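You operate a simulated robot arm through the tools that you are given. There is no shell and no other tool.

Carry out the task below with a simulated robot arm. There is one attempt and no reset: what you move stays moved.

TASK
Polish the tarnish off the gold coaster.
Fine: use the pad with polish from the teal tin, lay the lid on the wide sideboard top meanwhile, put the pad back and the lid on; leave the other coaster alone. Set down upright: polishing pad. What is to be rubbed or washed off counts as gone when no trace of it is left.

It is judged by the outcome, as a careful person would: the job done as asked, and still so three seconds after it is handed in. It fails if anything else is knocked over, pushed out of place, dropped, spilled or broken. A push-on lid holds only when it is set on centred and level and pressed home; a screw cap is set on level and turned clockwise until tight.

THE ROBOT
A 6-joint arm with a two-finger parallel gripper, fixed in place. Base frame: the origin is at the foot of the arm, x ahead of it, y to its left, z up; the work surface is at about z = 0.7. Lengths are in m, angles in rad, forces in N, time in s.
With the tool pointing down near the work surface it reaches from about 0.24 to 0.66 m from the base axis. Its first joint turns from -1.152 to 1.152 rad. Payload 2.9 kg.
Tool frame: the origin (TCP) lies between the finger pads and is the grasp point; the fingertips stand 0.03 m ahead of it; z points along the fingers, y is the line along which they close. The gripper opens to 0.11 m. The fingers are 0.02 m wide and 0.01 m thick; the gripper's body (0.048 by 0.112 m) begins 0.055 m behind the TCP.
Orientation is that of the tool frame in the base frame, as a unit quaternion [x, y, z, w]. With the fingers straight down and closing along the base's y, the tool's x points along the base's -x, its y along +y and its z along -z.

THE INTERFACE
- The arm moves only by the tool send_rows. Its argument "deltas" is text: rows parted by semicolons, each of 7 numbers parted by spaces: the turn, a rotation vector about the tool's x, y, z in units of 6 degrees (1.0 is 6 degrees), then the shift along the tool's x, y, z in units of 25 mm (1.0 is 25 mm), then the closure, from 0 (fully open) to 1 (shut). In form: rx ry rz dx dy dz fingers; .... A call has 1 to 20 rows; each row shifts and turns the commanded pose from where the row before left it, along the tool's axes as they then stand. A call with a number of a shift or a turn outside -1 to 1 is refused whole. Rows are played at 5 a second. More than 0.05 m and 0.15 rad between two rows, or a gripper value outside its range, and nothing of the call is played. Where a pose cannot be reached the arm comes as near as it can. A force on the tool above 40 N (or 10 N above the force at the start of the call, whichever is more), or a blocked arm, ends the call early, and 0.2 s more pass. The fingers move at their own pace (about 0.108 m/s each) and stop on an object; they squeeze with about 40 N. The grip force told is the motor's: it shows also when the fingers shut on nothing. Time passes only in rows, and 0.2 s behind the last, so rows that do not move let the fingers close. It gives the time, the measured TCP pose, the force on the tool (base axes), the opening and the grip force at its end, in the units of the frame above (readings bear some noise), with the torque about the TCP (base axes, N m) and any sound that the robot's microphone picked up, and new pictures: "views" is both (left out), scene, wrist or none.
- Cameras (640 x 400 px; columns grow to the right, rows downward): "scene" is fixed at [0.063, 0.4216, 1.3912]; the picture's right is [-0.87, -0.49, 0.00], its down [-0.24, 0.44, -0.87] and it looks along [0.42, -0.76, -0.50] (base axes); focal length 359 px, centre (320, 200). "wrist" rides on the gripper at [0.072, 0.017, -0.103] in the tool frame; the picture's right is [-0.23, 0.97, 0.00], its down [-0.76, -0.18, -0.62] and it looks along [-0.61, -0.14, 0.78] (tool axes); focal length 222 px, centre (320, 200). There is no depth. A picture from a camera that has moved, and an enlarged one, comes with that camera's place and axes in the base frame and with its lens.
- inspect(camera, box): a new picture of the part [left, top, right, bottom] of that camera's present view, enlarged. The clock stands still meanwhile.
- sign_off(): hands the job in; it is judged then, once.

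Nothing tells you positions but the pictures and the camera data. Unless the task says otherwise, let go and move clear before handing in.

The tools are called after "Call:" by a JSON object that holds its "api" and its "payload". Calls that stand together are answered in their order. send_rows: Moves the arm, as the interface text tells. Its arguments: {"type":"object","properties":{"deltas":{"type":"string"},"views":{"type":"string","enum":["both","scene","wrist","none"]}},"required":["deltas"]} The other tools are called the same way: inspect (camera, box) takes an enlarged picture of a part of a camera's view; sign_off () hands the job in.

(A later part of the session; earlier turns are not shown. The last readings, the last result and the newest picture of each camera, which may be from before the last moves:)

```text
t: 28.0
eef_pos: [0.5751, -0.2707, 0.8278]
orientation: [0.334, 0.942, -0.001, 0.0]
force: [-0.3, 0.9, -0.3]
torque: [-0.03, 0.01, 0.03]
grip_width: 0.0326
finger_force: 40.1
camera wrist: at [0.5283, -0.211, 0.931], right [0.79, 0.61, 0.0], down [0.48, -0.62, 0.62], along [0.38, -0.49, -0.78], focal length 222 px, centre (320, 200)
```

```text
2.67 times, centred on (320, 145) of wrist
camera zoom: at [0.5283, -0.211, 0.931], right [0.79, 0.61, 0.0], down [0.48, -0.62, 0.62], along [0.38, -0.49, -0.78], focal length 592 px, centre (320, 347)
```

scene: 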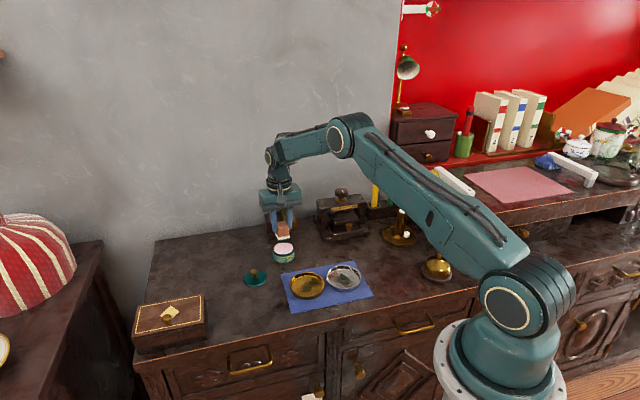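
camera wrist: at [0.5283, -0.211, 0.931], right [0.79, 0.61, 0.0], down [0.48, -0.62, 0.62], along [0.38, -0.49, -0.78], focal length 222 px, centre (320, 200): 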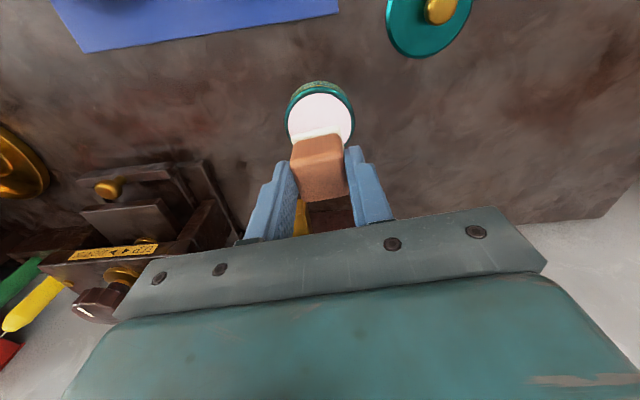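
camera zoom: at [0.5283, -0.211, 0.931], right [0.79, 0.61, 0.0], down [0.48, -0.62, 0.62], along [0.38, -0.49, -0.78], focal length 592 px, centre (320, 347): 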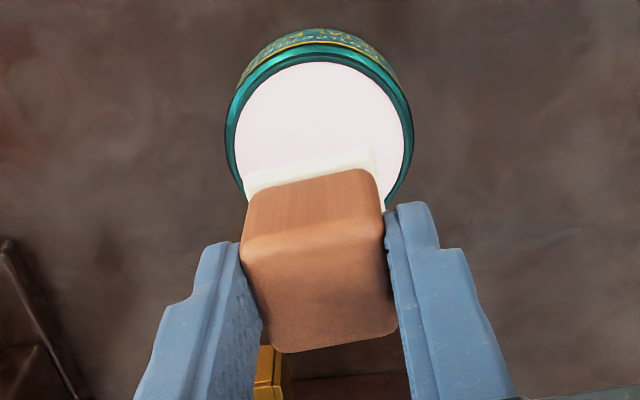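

The pad is held level over the tin; I'll shift about 3.5 mm to centre it, then lower gently onto the polish.

Call:
{"api": "send_rows", "payload": {"deltas": "0 0 0 0.15 0 0.3 1;0 0 0 0 0 0.5 1;0 0 0 0 0 0.4 1;0 0 0 0 0 0.1 1;0 0 0 0 0 0 1"}}

Call:
{"api": "inspect", "payload": {"camera": "scene", "box": [255, 210, 325, 270]}}

Call:
{"api": "inspect", "payload": {"camera": "wrist", "box": [230, 70, 410, 220]}}

```text
t: 29.2
eef_pos: [0.5709, -0.2678, 0.7964]
orientation: [0.334, 0.943, -0.001, 0.001]
force: [-0.7, 0.1, 0.4]
torque: [0.02, -0.03, 0.0]
grip_width: 0.0325
finger_force: 39.8
camera wrist: at [0.525, -0.2085, 0.8986], right [0.79, 0.61, 0.0], down [0.48, -0.62, 0.62], along [0.38, -0.49, -0.78], focal length 222 px, centre (320, 200)
```

scene: 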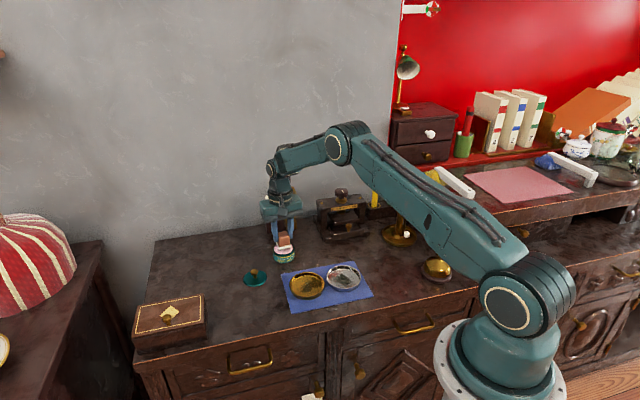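
wrist: 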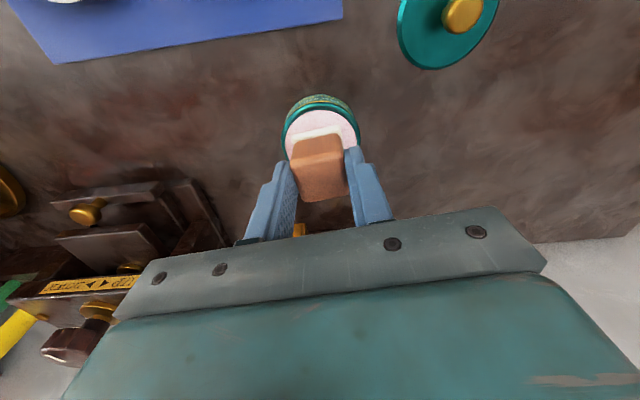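

```text
6.67 times, centred on (290, 240) of scene
camera zoom: at [0.063, 0.4216, 1.3912], right [-0.87, -0.49, 0.0], down [-0.24, 0.44, -0.87], along [0.42, -0.76, -0.5], focal length 2392 px, centre (520, -67)
```

zoom: 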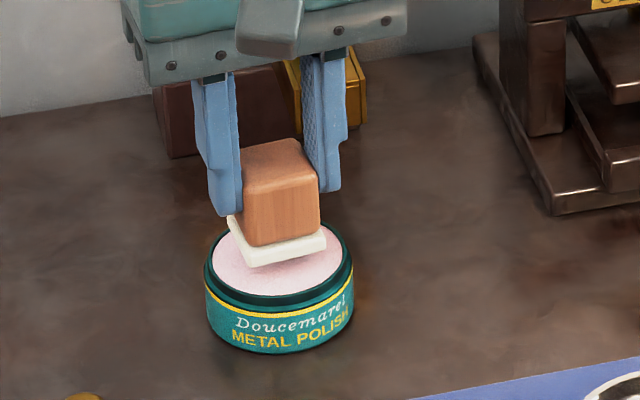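

```text
2.67 times, centred on (320, 145) of wrist
camera zoom: at [0.525, -0.2085, 0.8986], right [0.79, 0.61, 0.0], down [0.48, -0.62, 0.62], along [0.38, -0.49, -0.78], focal length 592 px, centre (320, 347)
```

zoom: 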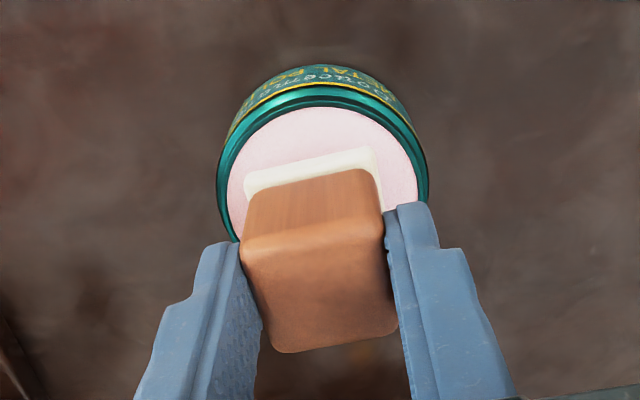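

Call:
{"api": "send_rows", "payload": {"deltas": "0 0 0 0 0 0.08 1;0 0 0 0 0 0.08 1;0 0 0 0 0 0.06 1;0 0 0 0 0 0.06 1;0 0 0 0 0 0 1", "views": "none"}}

Call:
{"api": "inspect", "payload": {"camera": "scene", "box": [255, 210, 325, 270]}}

```text
t: 30.4
eef_pos: [0.5716, -0.2679, 0.7894]
orientation: [0.333, 0.943, 0.0, 0.0]
force: [0.9, 0.2, 0.5]
torque: [-0.02, -0.01, 0.0]
grip_width: 0.0327
finger_force: 40.5
```

```text
6.67 times, centred on (290, 240) of scene
camera zoom: at [0.063, 0.4216, 1.3912], right [-0.87, -0.49, 0.0], down [-0.24, 0.44, -0.87], along [0.42, -0.76, -0.5], focal length 2392 px, centre (520, -67)
```

zoom: 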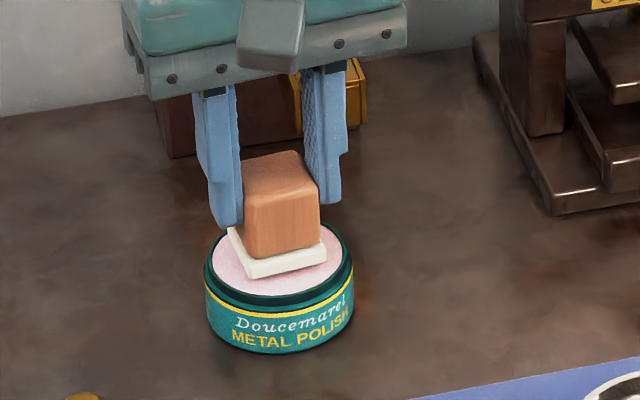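

Call:
{"api": "send_rows", "payload": {"deltas": "0 0 0 0 0 0.05 1;0 0 0 0 0 0.05 1;0 0 0 0 0 0.05 1;0 0 0 0 0 0 1", "views": "none"}}

Call:
{"api": "inspect", "payload": {"camera": "scene", "box": [255, 210, 325, 270]}}

```text
t: 31.4
eef_pos: [0.5724, -0.2672, 0.7862]
orientation: [0.333, 0.943, 0.001, 0.0]
force: [0.5, -0.5, -0.8]
torque: [-0.01, 0.03, 0.03]
grip_width: 0.0326
finger_force: 40.1
```

```text
6.67 times, centred on (290, 240) of scene
camera zoom: at [0.063, 0.4216, 1.3912], right [-0.87, -0.49, 0.0], down [-0.24, 0.44, -0.87], along [0.42, -0.76, -0.5], focal length 2392 px, centre (520, -67)
```

zoom: 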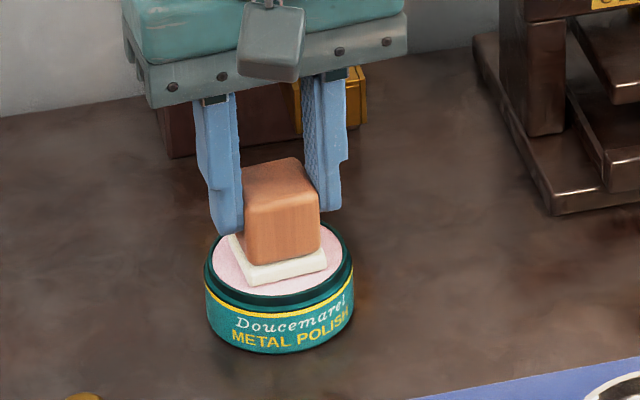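

Call:
{"api": "send_rows", "payload": {"deltas": "0 0 0 0 0 0.05 1;0 0 0 0 0 0.05 1;0 0 0 0 0 0.04 1;0 0 0 0 0 0 1", "views": "none"}}

Call:
{"api": "inspect", "payload": {"camera": "scene", "box": [255, 210, 325, 270]}}

```text
t: 32.4
eef_pos: [0.5727, -0.2682, 0.7852]
orientation: [0.332, 0.943, -0.001, 0.002]
force: [-7.5, 4.1, 25.2]
torque: [0.18, 0.4, -0.02]
grip_width: 0.0327
finger_force: 40.1
```

```text
6.67 times, centred on (290, 240) of scene
camera zoom: at [0.0624, 0.4219, 1.3912], right [-0.87, -0.49, 0.0], down [-0.24, 0.44, -0.87], along [0.42, -0.76, -0.5], focal length 2392 px, centre (520, -67)
```

zoom: 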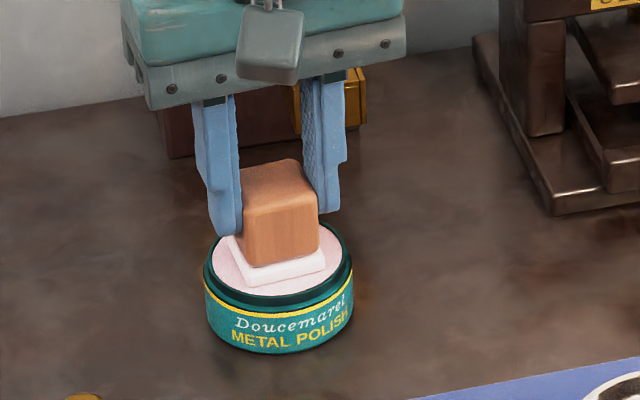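

Contact made, and the felt has turned pink with polish. I'll lift off and check the pad and the tin.

Call:
{"api": "send_rows", "payload": {"deltas": "0 0 0 0 0 -0.15 1;0 0 0 0 0 -0.15 1;0 0 0 0 0 -0.5 1;0 0 0 0 0 -0.8 1;0 0 0 0 0 -0.8 1;0 0 0 0 0 0 1"}}

Call:
{"api": "inspect", "payload": {"camera": "scene", "box": [245, 190, 345, 270]}}

Call:
{"api": "inspect", "payload": {"camera": "scene", "box": [280, 255, 376, 315]}}

```text
t: 33.8
eef_pos: [0.5727, -0.2682, 0.8431]
orientation: [0.332, 0.943, -0.001, -0.001]
force: [-0.6, 0.5, -1.0]
torque: [0.03, 0.0, -0.02]
grip_width: 0.0328
finger_force: 40.1
camera wrist: at [0.5257, -0.2086, 0.9449], right [0.79, 0.61, 0.0], down [0.48, -0.62, 0.62], along [0.38, -0.49, -0.78], focal length 222 px, centre (320, 200)
```

scene: 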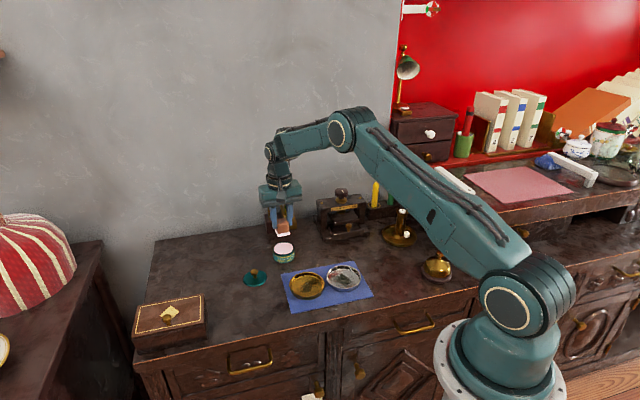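
wrist: 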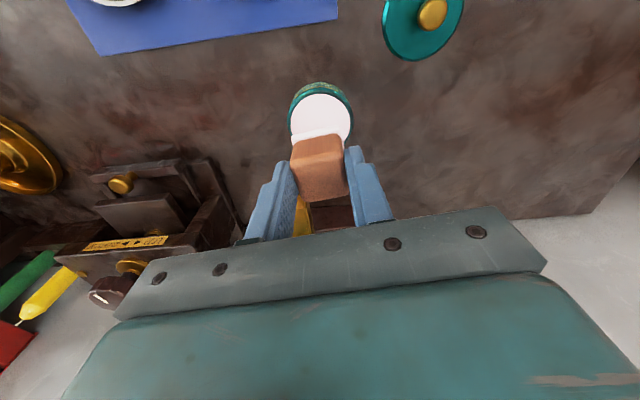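

```text
5.00 times, centred on (295, 230) of scene
camera zoom: at [0.063, 0.4216, 1.3912], right [-0.87, -0.49, 0.0], down [-0.24, 0.44, -0.87], along [0.42, -0.76, -0.5], focal length 1794 px, centre (445, 50)
```

zoom: 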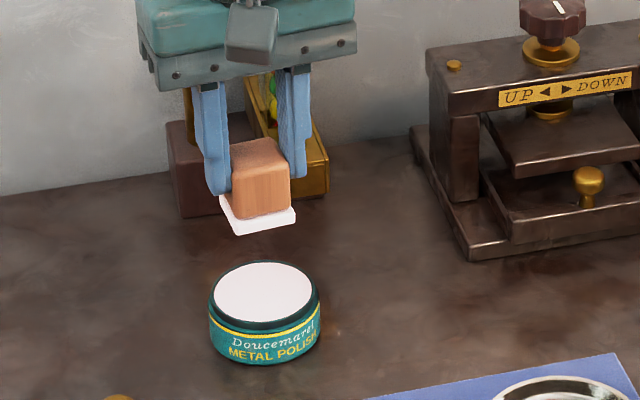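

```text
6.67 times, centred on (328, 285) of scene
camera zoom: at [0.063, 0.4216, 1.3912], right [-0.87, -0.49, 0.0], down [-0.24, 0.44, -0.87], along [0.42, -0.76, -0.5], focal length 2392 px, centre (267, -367)
```

zoom: 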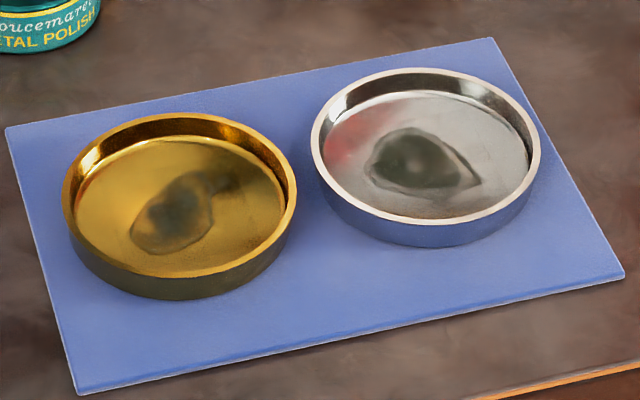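

The pad is loaded and the tin hasn't moved. Next I'll move the pad above the gold coaster at about (0.442, -0.1845).

Call:
{"api": "send_rows", "payload": {"deltas": "0 0 0 0.5 -0.05 0 1;0 0 0 1 -0.11 0 1;0 0 0 1 -0.11 0 1;0 0 0 1 -0.11 0 1;0 0 0 1 -0.11 0 1;0 0 0 1 -0.11 0 1;0 0 0 0.67 -0.07 0 1;0 0 0 0 0 0 1"}}

Call:
{"api": "inspect", "payload": {"camera": "wrist", "box": [220, 40, 430, 200]}}

Call:
{"api": "inspect", "payload": {"camera": "scene", "box": [280, 240, 376, 315]}}

```text
t: 35.6
eef_pos: [0.4414, -0.1843, 0.8423]
orientation: [0.333, 0.943, 0.0, 0.0]
force: [-0.7, -0.7, -0.9]
torque: [0.02, -0.03, 0.05]
grip_width: 0.0328
finger_force: 39.9
camera wrist: at [0.3946, -0.1244, 0.945], right [0.79, 0.61, 0.0], down [0.48, -0.62, 0.62], along [0.38, -0.49, -0.78], focal length 222 px, centre (320, 200)
```

scene: 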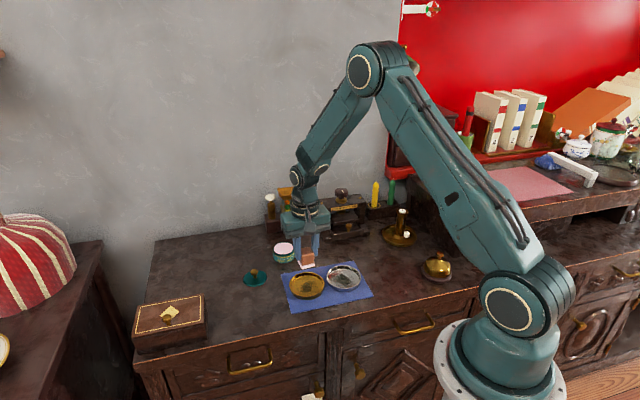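
wrist: 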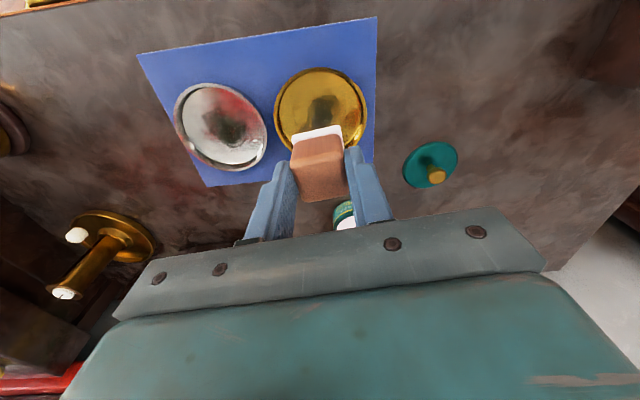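

```text
2.50 times, centred on (325, 120) of wrist
camera zoom: at [0.3946, -0.1244, 0.945], right [0.79, 0.61, 0.0], down [0.48, -0.62, 0.62], along [0.38, -0.49, -0.78], focal length 555 px, centre (308, 400)
```

zoom: 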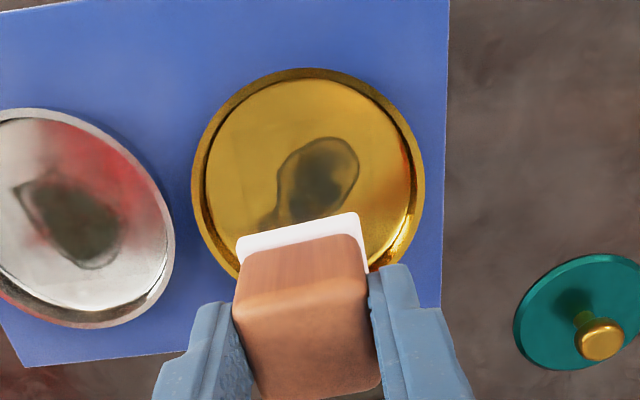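

```text
5.33 times, centred on (328, 278) of scene
camera zoom: at [0.063, 0.4216, 1.3912], right [-0.87, -0.49, 0.0], down [-0.24, 0.44, -0.87], along [0.42, -0.76, -0.5], focal length 1913 px, centre (277, -213)
```

zoom: 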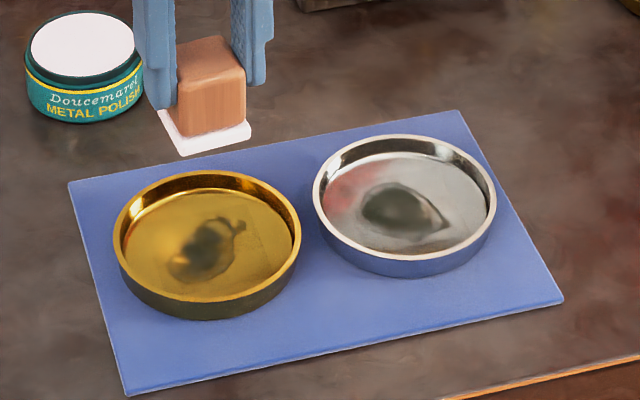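

The tarnish spans roughly ±0.025 m along the closing axis and ±0.016 across it, so the pad can cover it with short strokes. I'll lower towards the coaster floor.

Call:
{"api": "send_rows", "payload": {"deltas": "0 0 0 0.07 -0.04 0.5 1;0 0 0 0 0 0.9 1;0 0 0 0 0 0.8 1;0 0 0 0 0 0.4 1;0 0 0 0 0 0.2 1;0 0 0 0 0 0 1"}}

Call:
{"api": "inspect", "payload": {"camera": "scene", "box": [280, 240, 376, 315]}}

Call:
{"api": "inspect", "payload": {"camera": "wrist", "box": [220, 40, 430, 200]}}

```text
t: 37.0
eef_pos: [0.4395, -0.1841, 0.7718]
orientation: [0.333, 0.943, 0.0, 0.0]
force: [0.0, -0.1, 0.0]
torque: [-0.01, -0.01, -0.01]
grip_width: 0.0328
finger_force: 39.7
camera wrist: at [0.3927, -0.1241, 0.8747], right [0.79, 0.61, 0.0], down [0.48, -0.62, 0.62], along [0.38, -0.49, -0.78], focal length 222 px, centre (320, 200)
```

scene: 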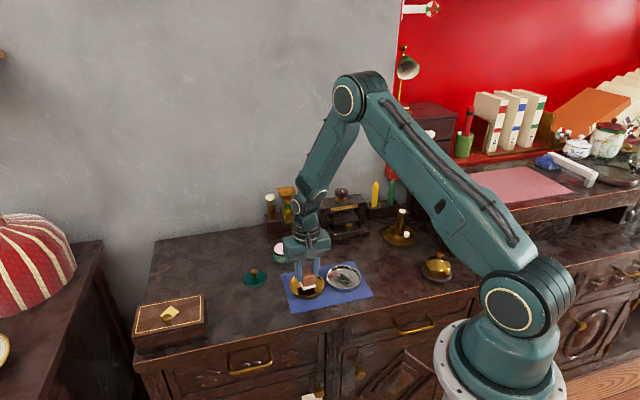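
wrist: 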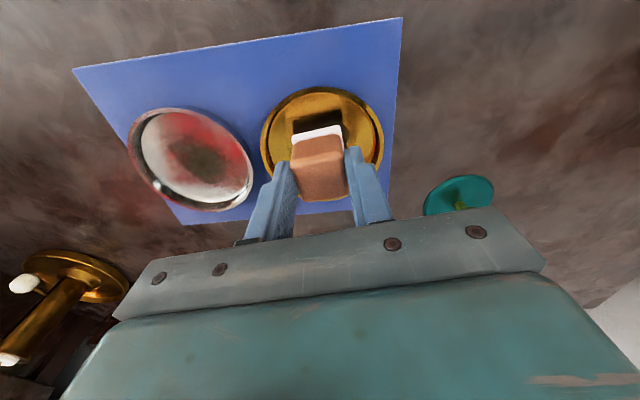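

```text
5.33 times, centred on (328, 278) of scene
camera zoom: at [0.063, 0.4216, 1.3912], right [-0.87, -0.49, 0.0], down [-0.24, 0.44, -0.87], along [0.42, -0.76, -0.5], focal length 1913 px, centre (277, -213)
```

zoom: 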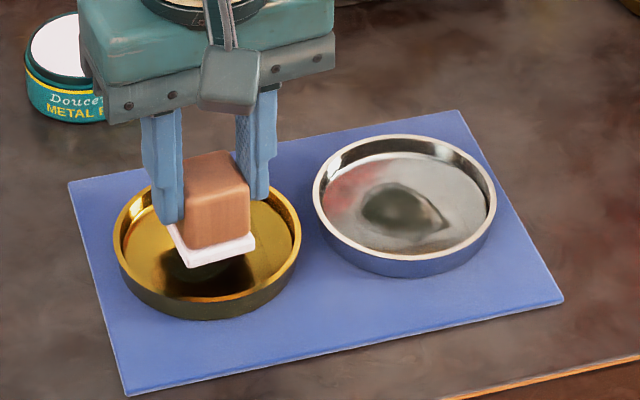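

```text
2.50 times, centred on (325, 120) of wrist
camera zoom: at [0.3927, -0.1241, 0.8747], right [0.79, 0.61, 0.0], down [0.48, -0.62, 0.62], along [0.38, -0.49, -0.78], focal length 555 px, centre (308, 400)
```

zoom: 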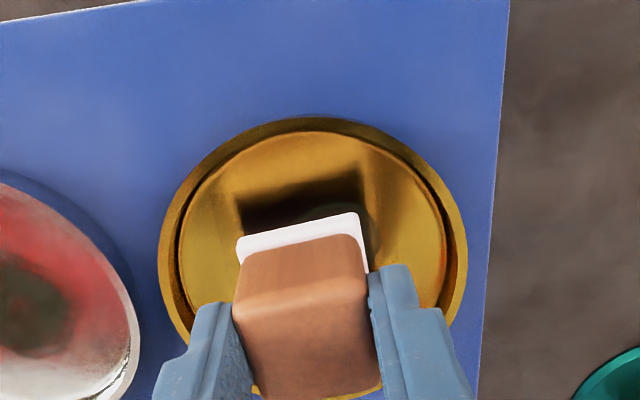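

Call:
{"api": "send_rows", "payload": {"deltas": "0 0 0 0 0 0.12 1;0 0 0 0 0 0.12 1;0 0 0 0 0 0.08 1;0 0 0 0 0 0.06 1;0 0 0 0 0 0 1", "views": "none"}}

Call:
{"api": "inspect", "payload": {"camera": "scene", "box": [280, 240, 376, 315]}}

```text
t: 38.2
eef_pos: [0.4387, -0.1834, 0.7638]
orientation: [0.333, 0.943, 0.0, 0.0]
force: [-0.2, -0.7, 0.8]
torque: [0.01, 0.0, 0.02]
grip_width: 0.0326
finger_force: 39.8
```

```text
5.33 times, centred on (328, 278) of scene
camera zoom: at [0.063, 0.4216, 1.3912], right [-0.87, -0.49, 0.0], down [-0.24, 0.44, -0.87], along [0.42, -0.76, -0.5], focal length 1913 px, centre (277, -213)
```

zoom: 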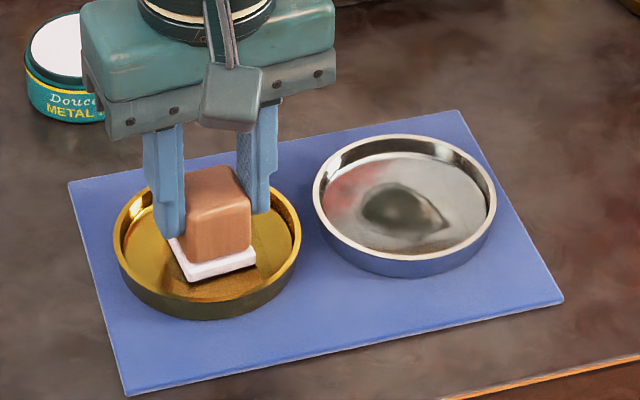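

Call:
{"api": "send_rows", "payload": {"deltas": "0 0 0 0 0 0.04 1;0 0 0 0 0 0.04 1;0 0 0 0 0 0.04 1;0 0 0 0 0 0 1", "views": "none"}}

```text
t: 39.2
eef_pos: [0.4409, -0.1838, 0.7612]
orientation: [0.333, 0.943, -0.001, 0.001]
force: [-5.5, 1.4, 31.2]
torque: [-0.01, 0.14, 0.0]
grip_width: 0.0326
finger_force: 40.7
```

Contact at 31 N is heavier than needed. I'll back off by about 2 mm and read the force again.

Call:
{"api": "send_rows", "payload": {"deltas": "0 0 0 0 0 -0.06 1;0 0 0 0 0 0 1", "views": "none"}}

```text
t: 39.8
eef_pos: [0.4399, -0.1843, 0.7612]
orientation: [0.334, 0.943, 0.0, 0.001]
force: [3.7, -2.8, 12.3]
torque: [-0.2, -0.27, 0.03]
grip_width: 0.0328
finger_force: 39.8
```

About 12 N now. I'll try one short stroke and see whether the coaster stays put.

Call:
{"api": "send_rows", "payload": {"deltas": "0 0 0 0 0.15 0 1;0 0 0 0 0.15 0 1;0 0 0 0 0.15 0 1;0 0 0 0 -0.15 0 1;0 0 0 0 -0.15 0 1;0 0 0 0 -0.15 0 1;0 0 0 0 -0.15 0 1;0 0 0 0 -0.15 0 1;0 0 0 0 -0.15 0 1;0 0 0 0 0 0 1", "views": "none"}}

Call:
{"api": "inspect", "payload": {"camera": "scene", "box": [280, 240, 376, 315]}}

Call:
{"api": "inspect", "payload": {"camera": "wrist", "box": [220, 40, 430, 200]}}

```text
t: 42.0
eef_pos: [0.4314, -0.193, 0.761]
orientation: [0.335, 0.942, 0.0, 0.0]
force: [0.6, 1.5, 1.6]
torque: [0.02, -0.13, 0.02]
grip_width: 0.0326
finger_force: 40.7
```

```text
5.33 times, centred on (328, 278) of scene
camera zoom: at [0.063, 0.4216, 1.3912], right [-0.87, -0.49, 0.0], down [-0.24, 0.44, -0.87], along [0.42, -0.76, -0.5], focal length 1913 px, centre (277, -213)
```

zoom: 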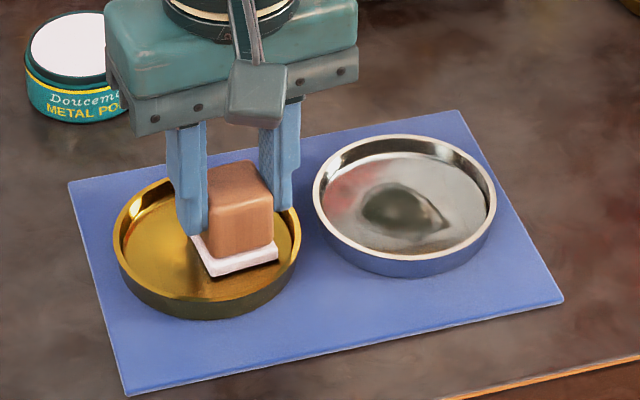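

```text
2.50 times, centred on (325, 120) of wrist
camera zoom: at [0.3849, -0.1331, 0.8641], right [0.79, 0.61, 0.0], down [0.48, -0.62, 0.62], along [0.38, -0.49, -0.78], focal length 555 px, centre (308, 400)
```

zoom: 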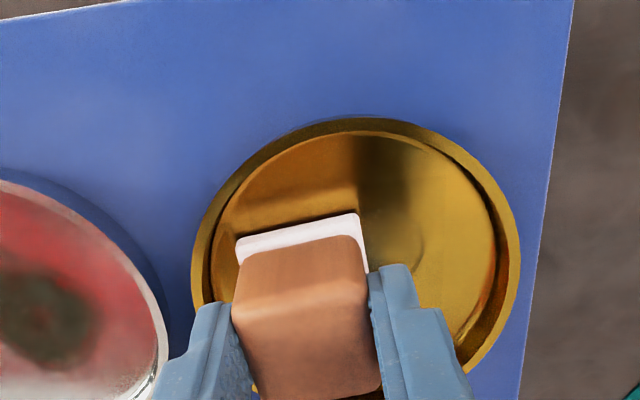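

The coaster stayed put and the tarnish is getting fainter. I'll press slightly more and rub in a raster over the whole stained area.

Call:
{"api": "send_rows", "payload": {"deltas": "0 0 0 0 0 0.04 1;0 0 0 0 0.24 0 1;0 0 0 0 0.24 0 1;0 0 0 0 0.24 0 1;0 0 0 0 0.24 0 1;0 0 0 0.24 0 0 1;0 0 0 0 -0.24 0 1;0 0 0 0 -0.24 0 1;0 0 0 0 -0.24 0 1;0 0 0 0 -0.24 0 1;0 0 0 -0.24 0 0 1;0 0 0 -0.24 0 0 1;0 0 0 0 0.24 0 1;0 0 0 0 0.24 0 1;0 0 0 0 0.24 0 1;0 0 0 0 0.24 0 1;0 0 0 0 0 0 1", "views": "none"}}

Call:
{"api": "inspect", "payload": {"camera": "scene", "box": [280, 240, 376, 315]}}

Call:
{"api": "inspect", "payload": {"camera": "wrist", "box": [220, 40, 430, 200]}}

```text
t: 45.6
eef_pos: [0.453, -0.1785, 0.7605]
orientation: [0.333, 0.943, 0.0, 0.001]
force: [-3.2, -5.7, 20.3]
torque: [-0.38, 0.07, -0.03]
grip_width: 0.0327
finger_force: 39.8
```

```text
5.33 times, centred on (328, 278) of scene
camera zoom: at [0.0627, 0.4216, 1.3913], right [-0.87, -0.49, 0.0], down [-0.24, 0.44, -0.87], along [0.42, -0.76, -0.5], focal length 1913 px, centre (277, -213)
```

zoom: 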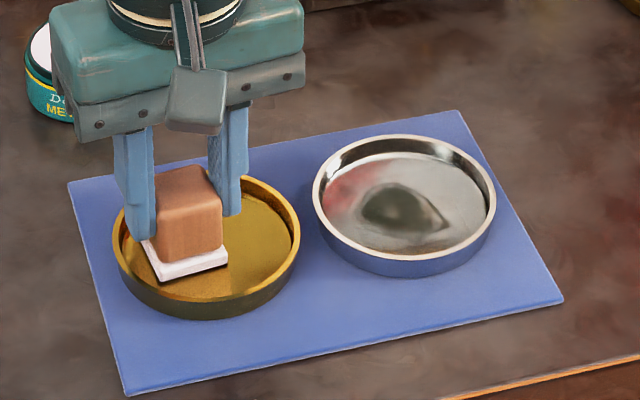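

```text
2.50 times, centred on (325, 120) of wrist
camera zoom: at [0.4051, -0.1183, 0.8632], right [0.79, 0.61, 0.0], down [0.48, -0.62, 0.62], along [0.38, -0.49, -0.78], focal length 555 px, centre (308, 400)
```

zoom: 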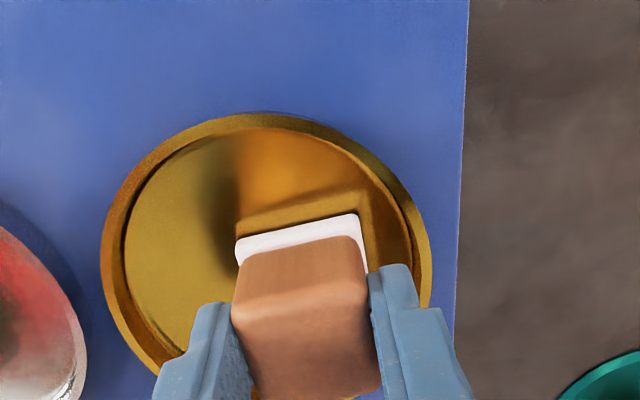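

Most of the stain looks gone. I'll make another full raster pass, then lift and check.

Call:
{"api": "send_rows", "payload": {"deltas": "0 0 0 0 -0.24 0 1;0 0 0 0 -0.24 0 1;0 0 0 0 -0.24 0 1;0 0 0 0 -0.24 0 1;0 0 0 0.24 0 0 1;0 0 0 0 0.24 0 1;0 0 0 0 0.24 0 1;0 0 0 0 0.24 0 1;0 0 0 0 0.24 0 1;0 0 0 0.24 0 0 1;0 0 0 0 -0.24 0 1;0 0 0 0 -0.24 0 1;0 0 0 0 -0.24 0 1;0 0 0 0 -0.24 0 1;0 0 0 -0.12 0 0 1;0 0 0 0 0.24 0 1;0 0 0 0 0.24 0 1;0 0 0 0 0.24 0 1;0 0 0 0 0.24 0 1", "views": "none"}}

```text
t: 49.6
eef_pos: [0.4443, -0.1727, 0.7603]
orientation: [0.333, 0.943, 0.0, -0.001]
force: [-2.2, -2.8, 7.2]
torque: [-0.16, 0.04, -0.04]
grip_width: 0.0327
finger_force: 39.9
```

Call:
{"api": "send_rows", "payload": {"deltas": "0 0 0 -0.12 -0.24 0 1;0 0 0 0 -0.24 0 1;0 0 0 0 0 -0.3 1;0 0 0 0 0 -0.7 1;0 0 0 0 0 -1 1;0 0 0 0 0 -1 1;0 0 0 -1 0 -0.3 1;0 0 0 -1 0 0 1;0 0 0 -1 0 0 1;0 0 0 0 0 0 1"}}

Call:
{"api": "inspect", "payload": {"camera": "scene", "box": [280, 255, 376, 315]}}

Call:
{"api": "inspect", "payload": {"camera": "wrist", "box": [240, 0, 400, 100]}}

```text
t: 51.8
eef_pos: [0.4974, -0.2307, 0.8428]
orientation: [0.333, 0.943, 0.0, 0.0]
force: [0.2, 0.1, -0.3]
torque: [-0.04, 0.03, 0.02]
grip_width: 0.0326
finger_force: 39.9
camera wrist: at [0.4509, -0.1704, 0.9456], right [0.79, 0.61, 0.0], down [0.48, -0.62, 0.62], along [0.38, -0.49, -0.78], focal length 222 px, centre (320, 200)
```

scene: 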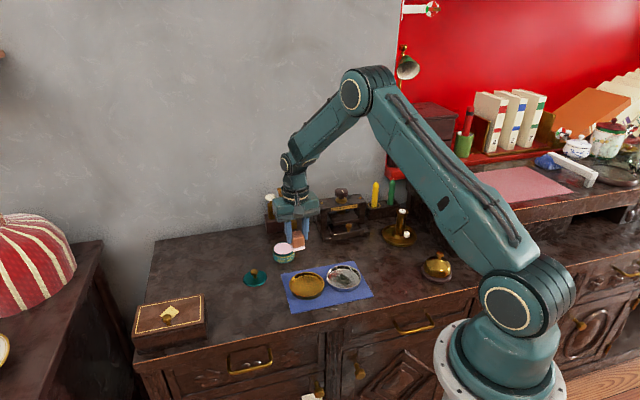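
wrist: 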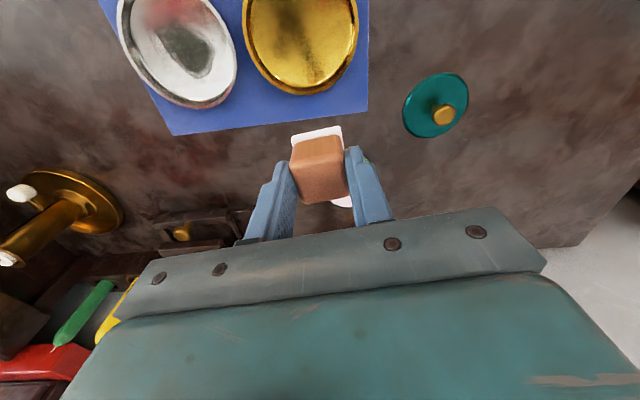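

```text
6.67 times, centred on (328, 285) of scene
camera zoom: at [0.063, 0.4216, 1.3912], right [-0.87, -0.49, 0.0], down [-0.24, 0.44, -0.87], along [0.42, -0.76, -0.5], focal length 2392 px, centre (267, -367)
```

zoom: 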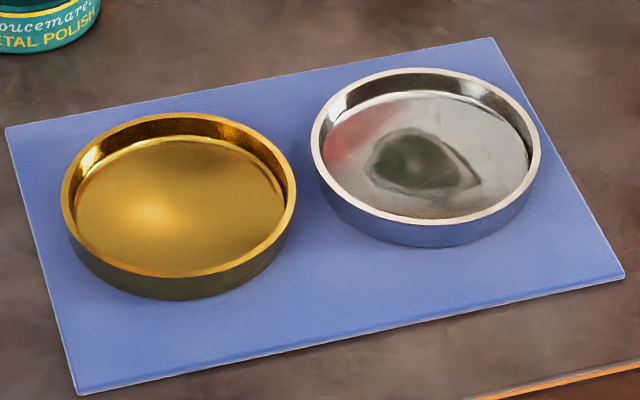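

```text
4.00 times, centred on (320, 50) of wrist
camera zoom: at [0.4509, -0.1704, 0.9456], right [0.79, 0.61, 0.0], down [0.48, -0.62, 0.62], along [0.38, -0.49, -0.78], focal length 888 px, centre (320, 800)
```

zoom: 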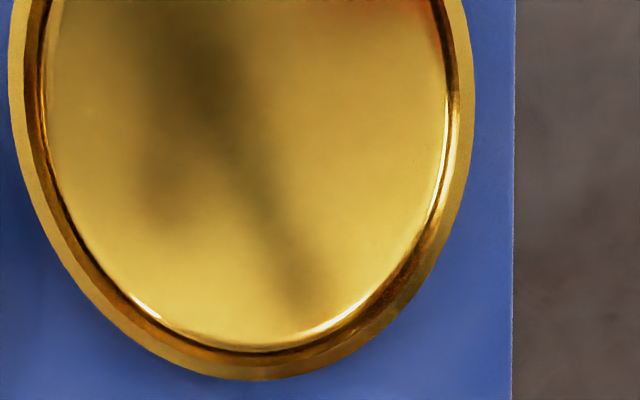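

The scene view shows the gold coaster clean; the dark smears in the wrist view look like reflections of the arm. I'll rise for a second viewpoint to be sure.

Call:
{"api": "send_rows", "payload": {"deltas": "0 0 0 0.5 0 -1 1;0 0 0 1 0 -1 1;0 0 0 1 0 -1 1;0 0 0 0.5 1 -1 1;0 0 0 0 1 0 1;0 0 0 0 0 0 1", "views": "wrist"}}

Call:
{"api": "inspect", "payload": {"camera": "wrist", "box": [200, 40, 360, 140]}}

Call:
{"api": "inspect", "payload": {"camera": "scene", "box": [285, 268, 333, 302]}}

```text
t: 53.2
eef_pos: [0.4705, -0.1443, 0.943]
orientation: [0.334, 0.943, 0.001, 0.0]
force: [0.5, 0.1, -0.1]
torque: [0.03, 0.0, 0.01]
grip_width: 0.0331
finger_force: 40.0
camera wrist: at [0.4243, -0.0844, 1.0458], right [0.79, 0.61, 0.0], down [0.48, -0.62, 0.62], along [0.38, -0.49, -0.78], focal length 222 px, centre (320, 200)
```

wrist: 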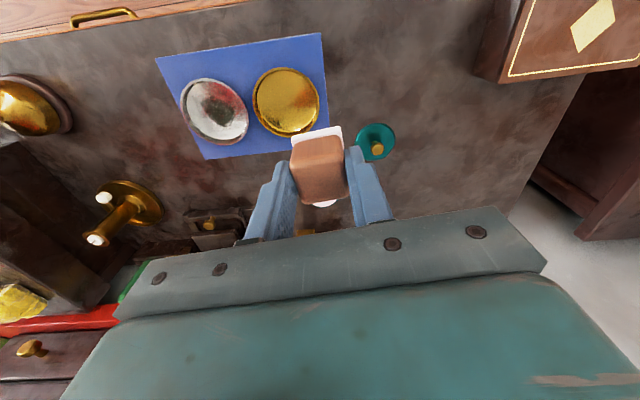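

```text
4.00 times, centred on (280, 90) of wrist
camera zoom: at [0.4243, -0.0844, 1.0458], right [0.79, 0.61, 0.0], down [0.48, -0.62, 0.62], along [0.38, -0.49, -0.78], focal length 888 px, centre (480, 640)
```

zoom: 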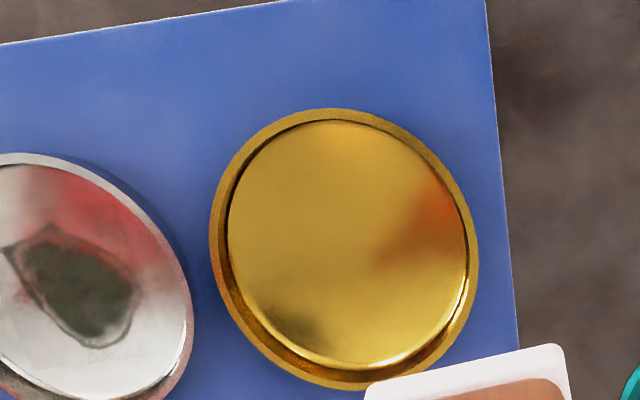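

```text
11.76 times, centred on (309, 285) of scene
camera zoom: at [0.063, 0.4216, 1.3912], right [-0.87, -0.49, 0.0], down [-0.24, 0.44, -0.87], along [0.42, -0.76, -0.5], focal length 4221 px, centre (449, -800)
```

zoom: 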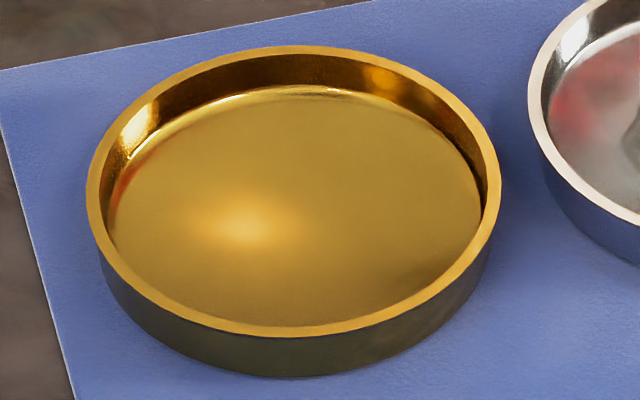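

It looks clean, and the faint dark patch moved with the view, which points to a reflection. One more viewpoint will settle it before I put the pad away.

Call:
{"api": "send_rows", "payload": {"deltas": "0 0 0 -0.5 -1 -0.5 1;0 0 0 -0.5 -1 -0.5 1;0 0 0 0 -1 0 1;0 0 0 0 0 0 1", "views": "wrist"}}

Call:
{"api": "inspect", "payload": {"camera": "wrist", "box": [260, 30, 400, 120]}}

```text
t: 54.2
eef_pos: [0.4436, -0.2168, 0.9692]
orientation: [0.333, 0.943, 0.0, 0.0]
force: [0.7, 0.7, -0.8]
torque: [0.01, 0.02, 0.02]
grip_width: 0.0326
finger_force: 39.7
camera wrist: at [0.3966, -0.1587, 1.0705], right [0.79, 0.61, 0.0], down [0.48, -0.62, 0.62], along [0.38, -0.49, -0.78], focal length 222 px, centre (320, 200)
```

wrist: 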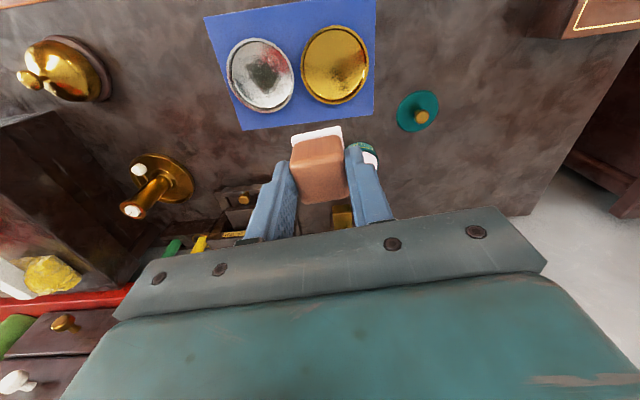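

```text
4.44 times, centred on (330, 75) of wrist
camera zoom: at [0.3966, -0.1587, 1.0705], right [0.79, 0.61, 0.0], down [0.48, -0.62, 0.62], along [0.38, -0.49, -0.78], focal length 987 px, centre (276, 756)
```

zoom: 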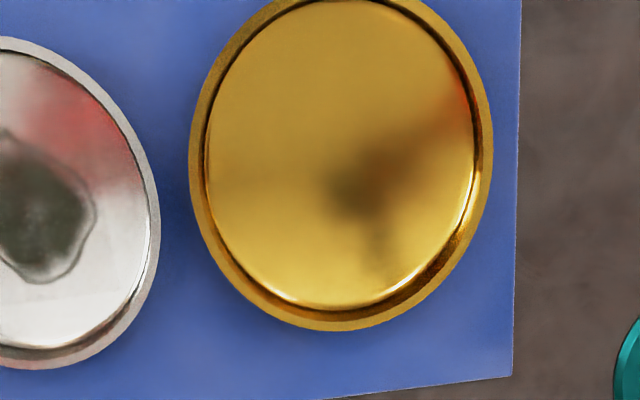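

The reflection moved again and the stained area shows clear gold, so the coaster is clean. I'll take the pad back to where it stood, about (0.4745, -0.342).

Call:
{"api": "send_rows", "payload": {"deltas": "0 0 0 -0.5 -0.4 0 1;0 0 0 -1 -0.74 0.5 1;0 0 0 -1 -0.74 1 1;0 0 0 -1 -0.74 1 1;0 0 0 -0.63 -0.45 1 1;0 0 0 0 0 1 1;0 0 0 0 0 1 1;0 0 0 0 0 1 1;0 0 0 0 0 0.8 1;0 0 0 0 0 0.4 1;0 0 0 0 0 0 1"}}

Call:
{"api": "inspect", "payload": {"camera": "scene", "box": [288, 200, 368, 270]}}

```text
t: 56.6
eef_pos: [0.474, -0.3437, 0.7751]
orientation: [0.332, 0.943, 0.0, 0.0]
force: [0.4, -0.7, 0.0]
torque: [0.02, -0.01, -0.04]
grip_width: 0.0326
finger_force: 39.8
camera wrist: at [0.4281, -0.284, 0.8776], right [0.79, 0.61, 0.0], down [0.48, -0.62, 0.62], along [0.38, -0.49, -0.78], focal length 222 px, centre (320, 200)
```

scene: 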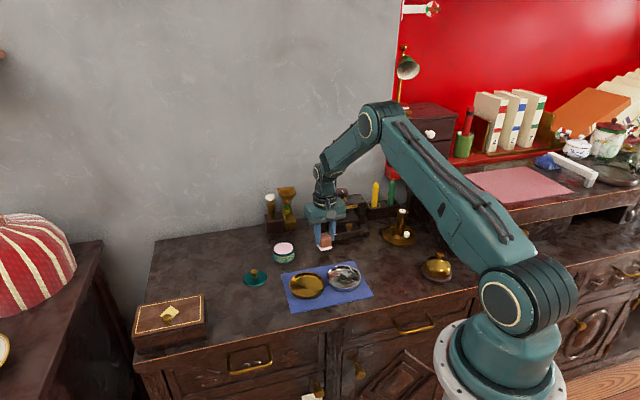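
wrist: 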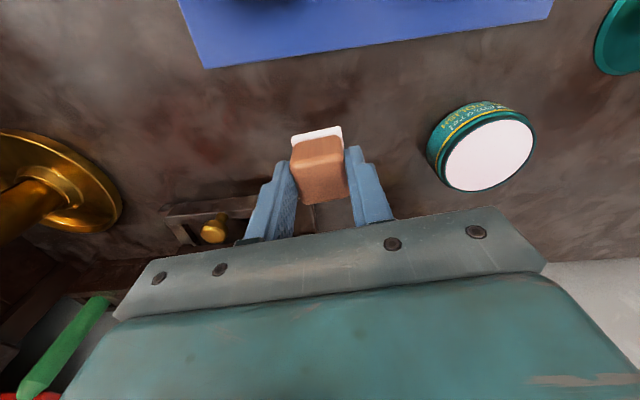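

```text
5.71 times, centred on (328, 235) of scene
camera zoom: at [0.063, 0.4216, 1.3912], right [-0.87, -0.49, 0.0], down [-0.24, 0.44, -0.87], along [0.42, -0.76, -0.5], focal length 2050 px, centre (274, 0)
```

zoom: 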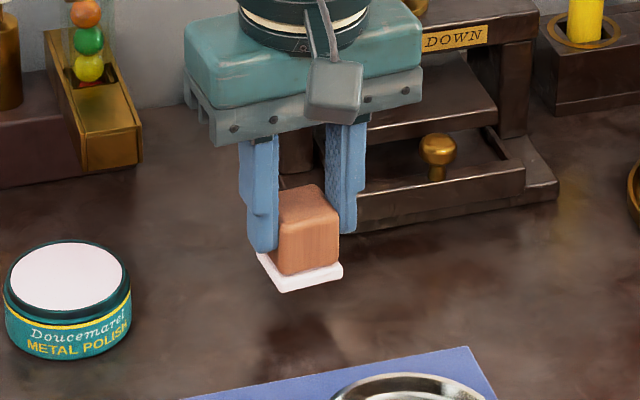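

Call:
{"api": "send_rows", "payload": {"deltas": "0 0 0 0 0 0.3 1;0 0 0 0 0 0.3 1;0 0 0 0 0 0.15 1;0 0 0 0 0 0.06 1;0 0 0 0 0 0 1", "views": "none"}}

Call:
{"api": "inspect", "payload": {"camera": "scene", "box": [288, 200, 368, 270]}}

```text
t: 57.8
eef_pos: [0.4758, -0.3438, 0.7539]
orientation: [0.334, 0.943, 0.0, 0.0]
force: [-0.7, 0.3, -0.2]
torque: [-0.01, 0.02, -0.02]
grip_width: 0.0328
finger_force: 40.3
```

```text
5.71 times, centred on (328, 235) of scene
camera zoom: at [0.063, 0.4216, 1.3912], right [-0.87, -0.49, 0.0], down [-0.24, 0.44, -0.87], along [0.42, -0.76, -0.5], focal length 2050 px, centre (274, 0)
```

zoom: 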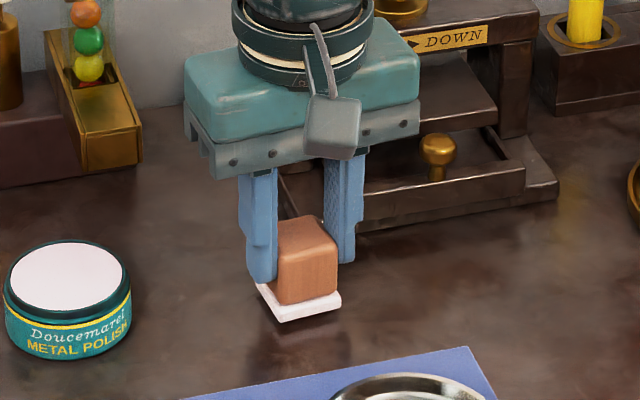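

Call:
{"api": "send_rows", "payload": {"deltas": "0 0 0 0 0 0.04 1;0 0 0 0 0 0.04 1;0 0 0 0 0 0 1", "views": "none"}}

Call:
{"api": "inspect", "payload": {"camera": "scene", "box": [288, 200, 368, 270]}}

```text
t: 58.6
eef_pos: [0.4756, -0.3436, 0.7531]
orientation: [0.333, 0.943, 0.001, 0.001]
force: [0.1, -0.6, -0.9]
torque: [0.01, 0.01, 0.0]
grip_width: 0.0331
finger_force: 39.8
```

```text
5.71 times, centred on (328, 235) of scene
camera zoom: at [0.063, 0.4216, 1.3912], right [-0.87, -0.49, 0.0], down [-0.24, 0.44, -0.87], along [0.42, -0.76, -0.5], focal length 2050 px, centre (274, 0)
```

zoom: 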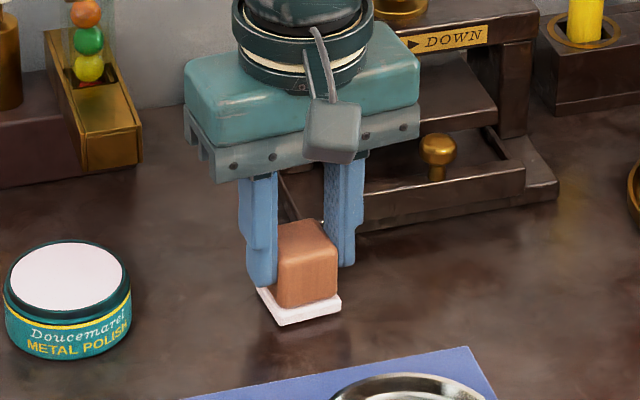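

Call:
{"api": "send_rows", "payload": {"deltas": "0 0 0 0 0 0.04 1;0 0 0 0 0 0.04 1;0 0 0 0 0 0 1", "views": "none"}}

Call:
{"api": "inspect", "payload": {"camera": "scene", "box": [288, 200, 368, 270]}}

```text
t: 59.4
eef_pos: [0.4747, -0.3428, 0.7515]
orientation: [0.333, 0.943, -0.001, -0.001]
force: [-1.0, 0.8, 1.8]
torque: [0.02, 0.03, 0.02]
grip_width: 0.0324
finger_force: 40.3
```

```text
5.71 times, centred on (328, 235) of scene
camera zoom: at [0.063, 0.4216, 1.3912], right [-0.87, -0.49, 0.0], down [-0.24, 0.44, -0.87], along [0.42, -0.76, -0.5], focal length 2050 px, centre (274, 0)
```

zoom: 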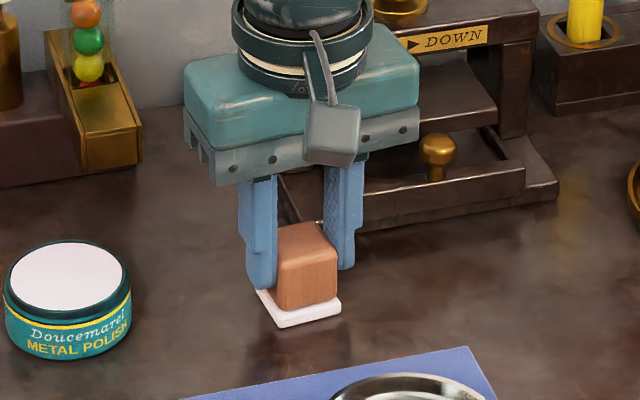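

Call:
{"api": "send_rows", "payload": {"deltas": "0 0 0 0 0 0.03 1;0 0 0 0 0 0 1", "views": "none"}}

```text
t: 60.0
eef_pos: [0.4758, -0.3427, 0.7509]
orientation: [0.333, 0.943, -0.001, 0.0]
force: [-3.6, 3.7, 12.1]
torque: [0.09, 0.11, 0.0]
grip_width: 0.0328
finger_force: 39.8
```

The pad is on the surface. I'll ease off, open evenly and rise.

Call:
{"api": "send_rows", "payload": {"deltas": "0 0 0 0 0 -0.03 1;0 0 0 0 0 0 0.68;0 0 0 0 0 0 0.6;0 0 0 0 0 0 0.45;0 0 0 0 0 0 0.4;0 0 0 0 0 -0.4 0.4;0 0 0 0 0 -0.8 0.4;0 0 0 0 0 -1 0.4;0 0 0 0 0 -1 0.4;0 0 0 0 0 0 0.4"}}

Call:
{"api": "inspect", "payload": {"camera": "scene", "box": [288, 200, 368, 270]}}

```text
t: 62.2
eef_pos: [0.4765, -0.3428, 0.8322]
orientation: [0.333, 0.943, 0.0, 0.0]
force: [0.0, -0.4, 0.3]
torque: [0.01, 0.03, -0.04]
grip_width: 0.066
finger_force: 0.1
camera wrist: at [0.4295, -0.2831, 0.9346], right [0.79, 0.61, 0.0], down [0.48, -0.62, 0.62], along [0.38, -0.49, -0.78], focal length 222 px, centre (320, 200)
```

scene: 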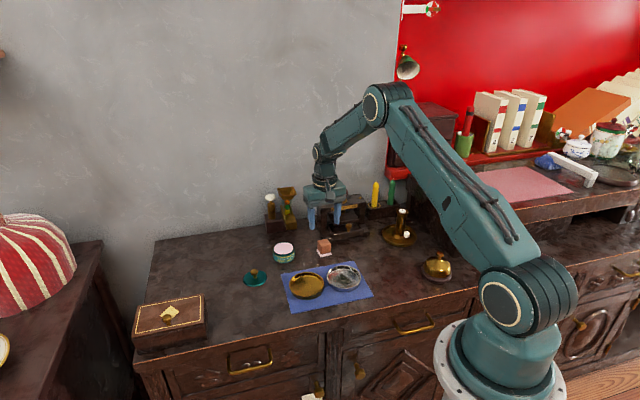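
wrist: 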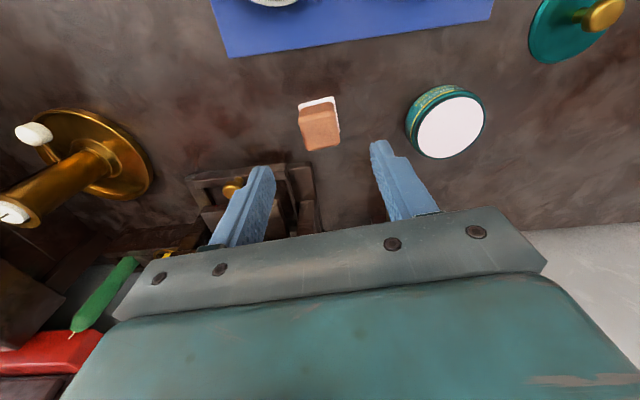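

```text
5.71 times, centred on (328, 235) of scene
camera zoom: at [0.063, 0.4216, 1.3912], right [-0.87, -0.49, 0.0], down [-0.24, 0.44, -0.87], along [0.42, -0.76, -0.5], focal length 2050 px, centre (274, 0)
```

zoom: 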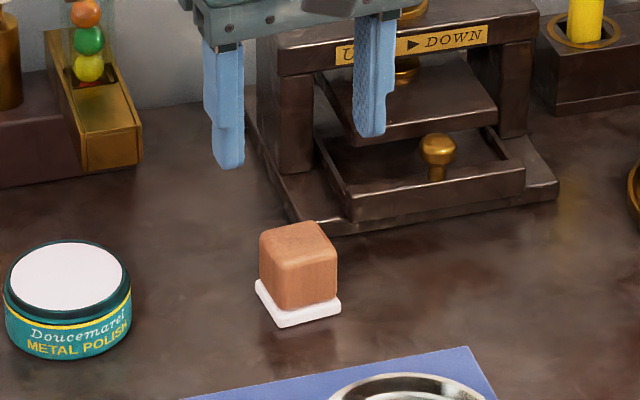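

The pad stands upright in its original spot. Now I'll turn back to 45° and go above the lid at about (0.589, -0.150).

Call:
{"api": "send_rows", "payload": {"deltas": "0 0 0.83 0 0 -0.3 0.4;0 0 0.18 0 0 0 0.4;0 0 0 0.24 0.9 0 0.45;0 0 0 0.25 0.97 0 0.45;0 0 0 0.25 0.97 0 0.45;0 0 0 0.25 0.97 0 0.45;0 0 0 0.25 0.97 0 0.45;0 0 0 0.25 0.97 0 0.45;0 0 0 0.25 0.97 0 0.45;0 0 0 0.25 0.97 0 0.45;0 0 0 0.26 0.98 0 0.45;0 0 0 0 0 0.3 0.45;0 0 0 0 0 0 0.45"}}

Call:
{"api": "inspect", "payload": {"camera": "wrist", "box": [260, 70, 390, 170]}}

```text
t: 65.0
eef_pos: [0.589, -0.1502, 0.8311]
orientation: [0.383, 0.924, -0.001, 0.0]
force: [-0.1, 0.0, 0.4]
torque: [-0.03, 0.01, -0.01]
grip_width: 0.0607
finger_force: 0.1
camera wrist: at [0.5485, -0.0859, 0.9337], right [0.85, 0.53, 0.0], down [0.41, -0.66, 0.62], along [0.33, -0.53, -0.78], focal length 222 px, centre (320, 200)
```

scene: 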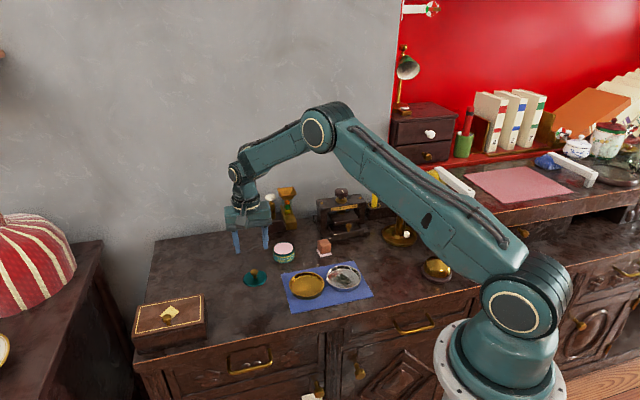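
wrist: 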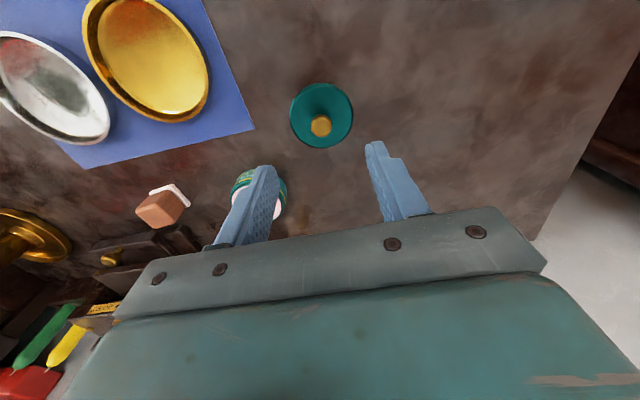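

```text
4.00 times, centred on (325, 120) of wrist
camera zoom: at [0.5485, -0.0859, 0.9337], right [0.85, 0.53, 0.0], down [0.41, -0.66, 0.62], along [0.33, -0.53, -0.78], focal length 888 px, centre (300, 520)
```

zoom: 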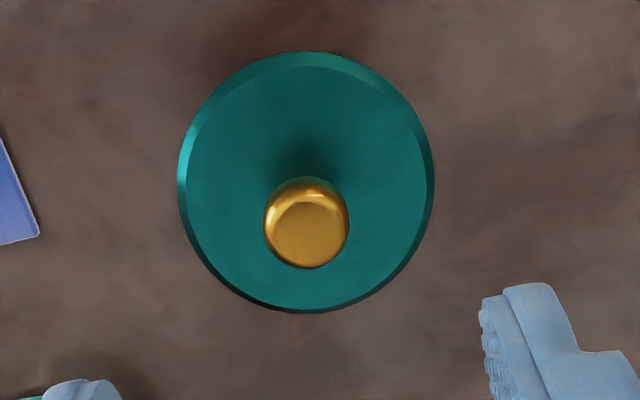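

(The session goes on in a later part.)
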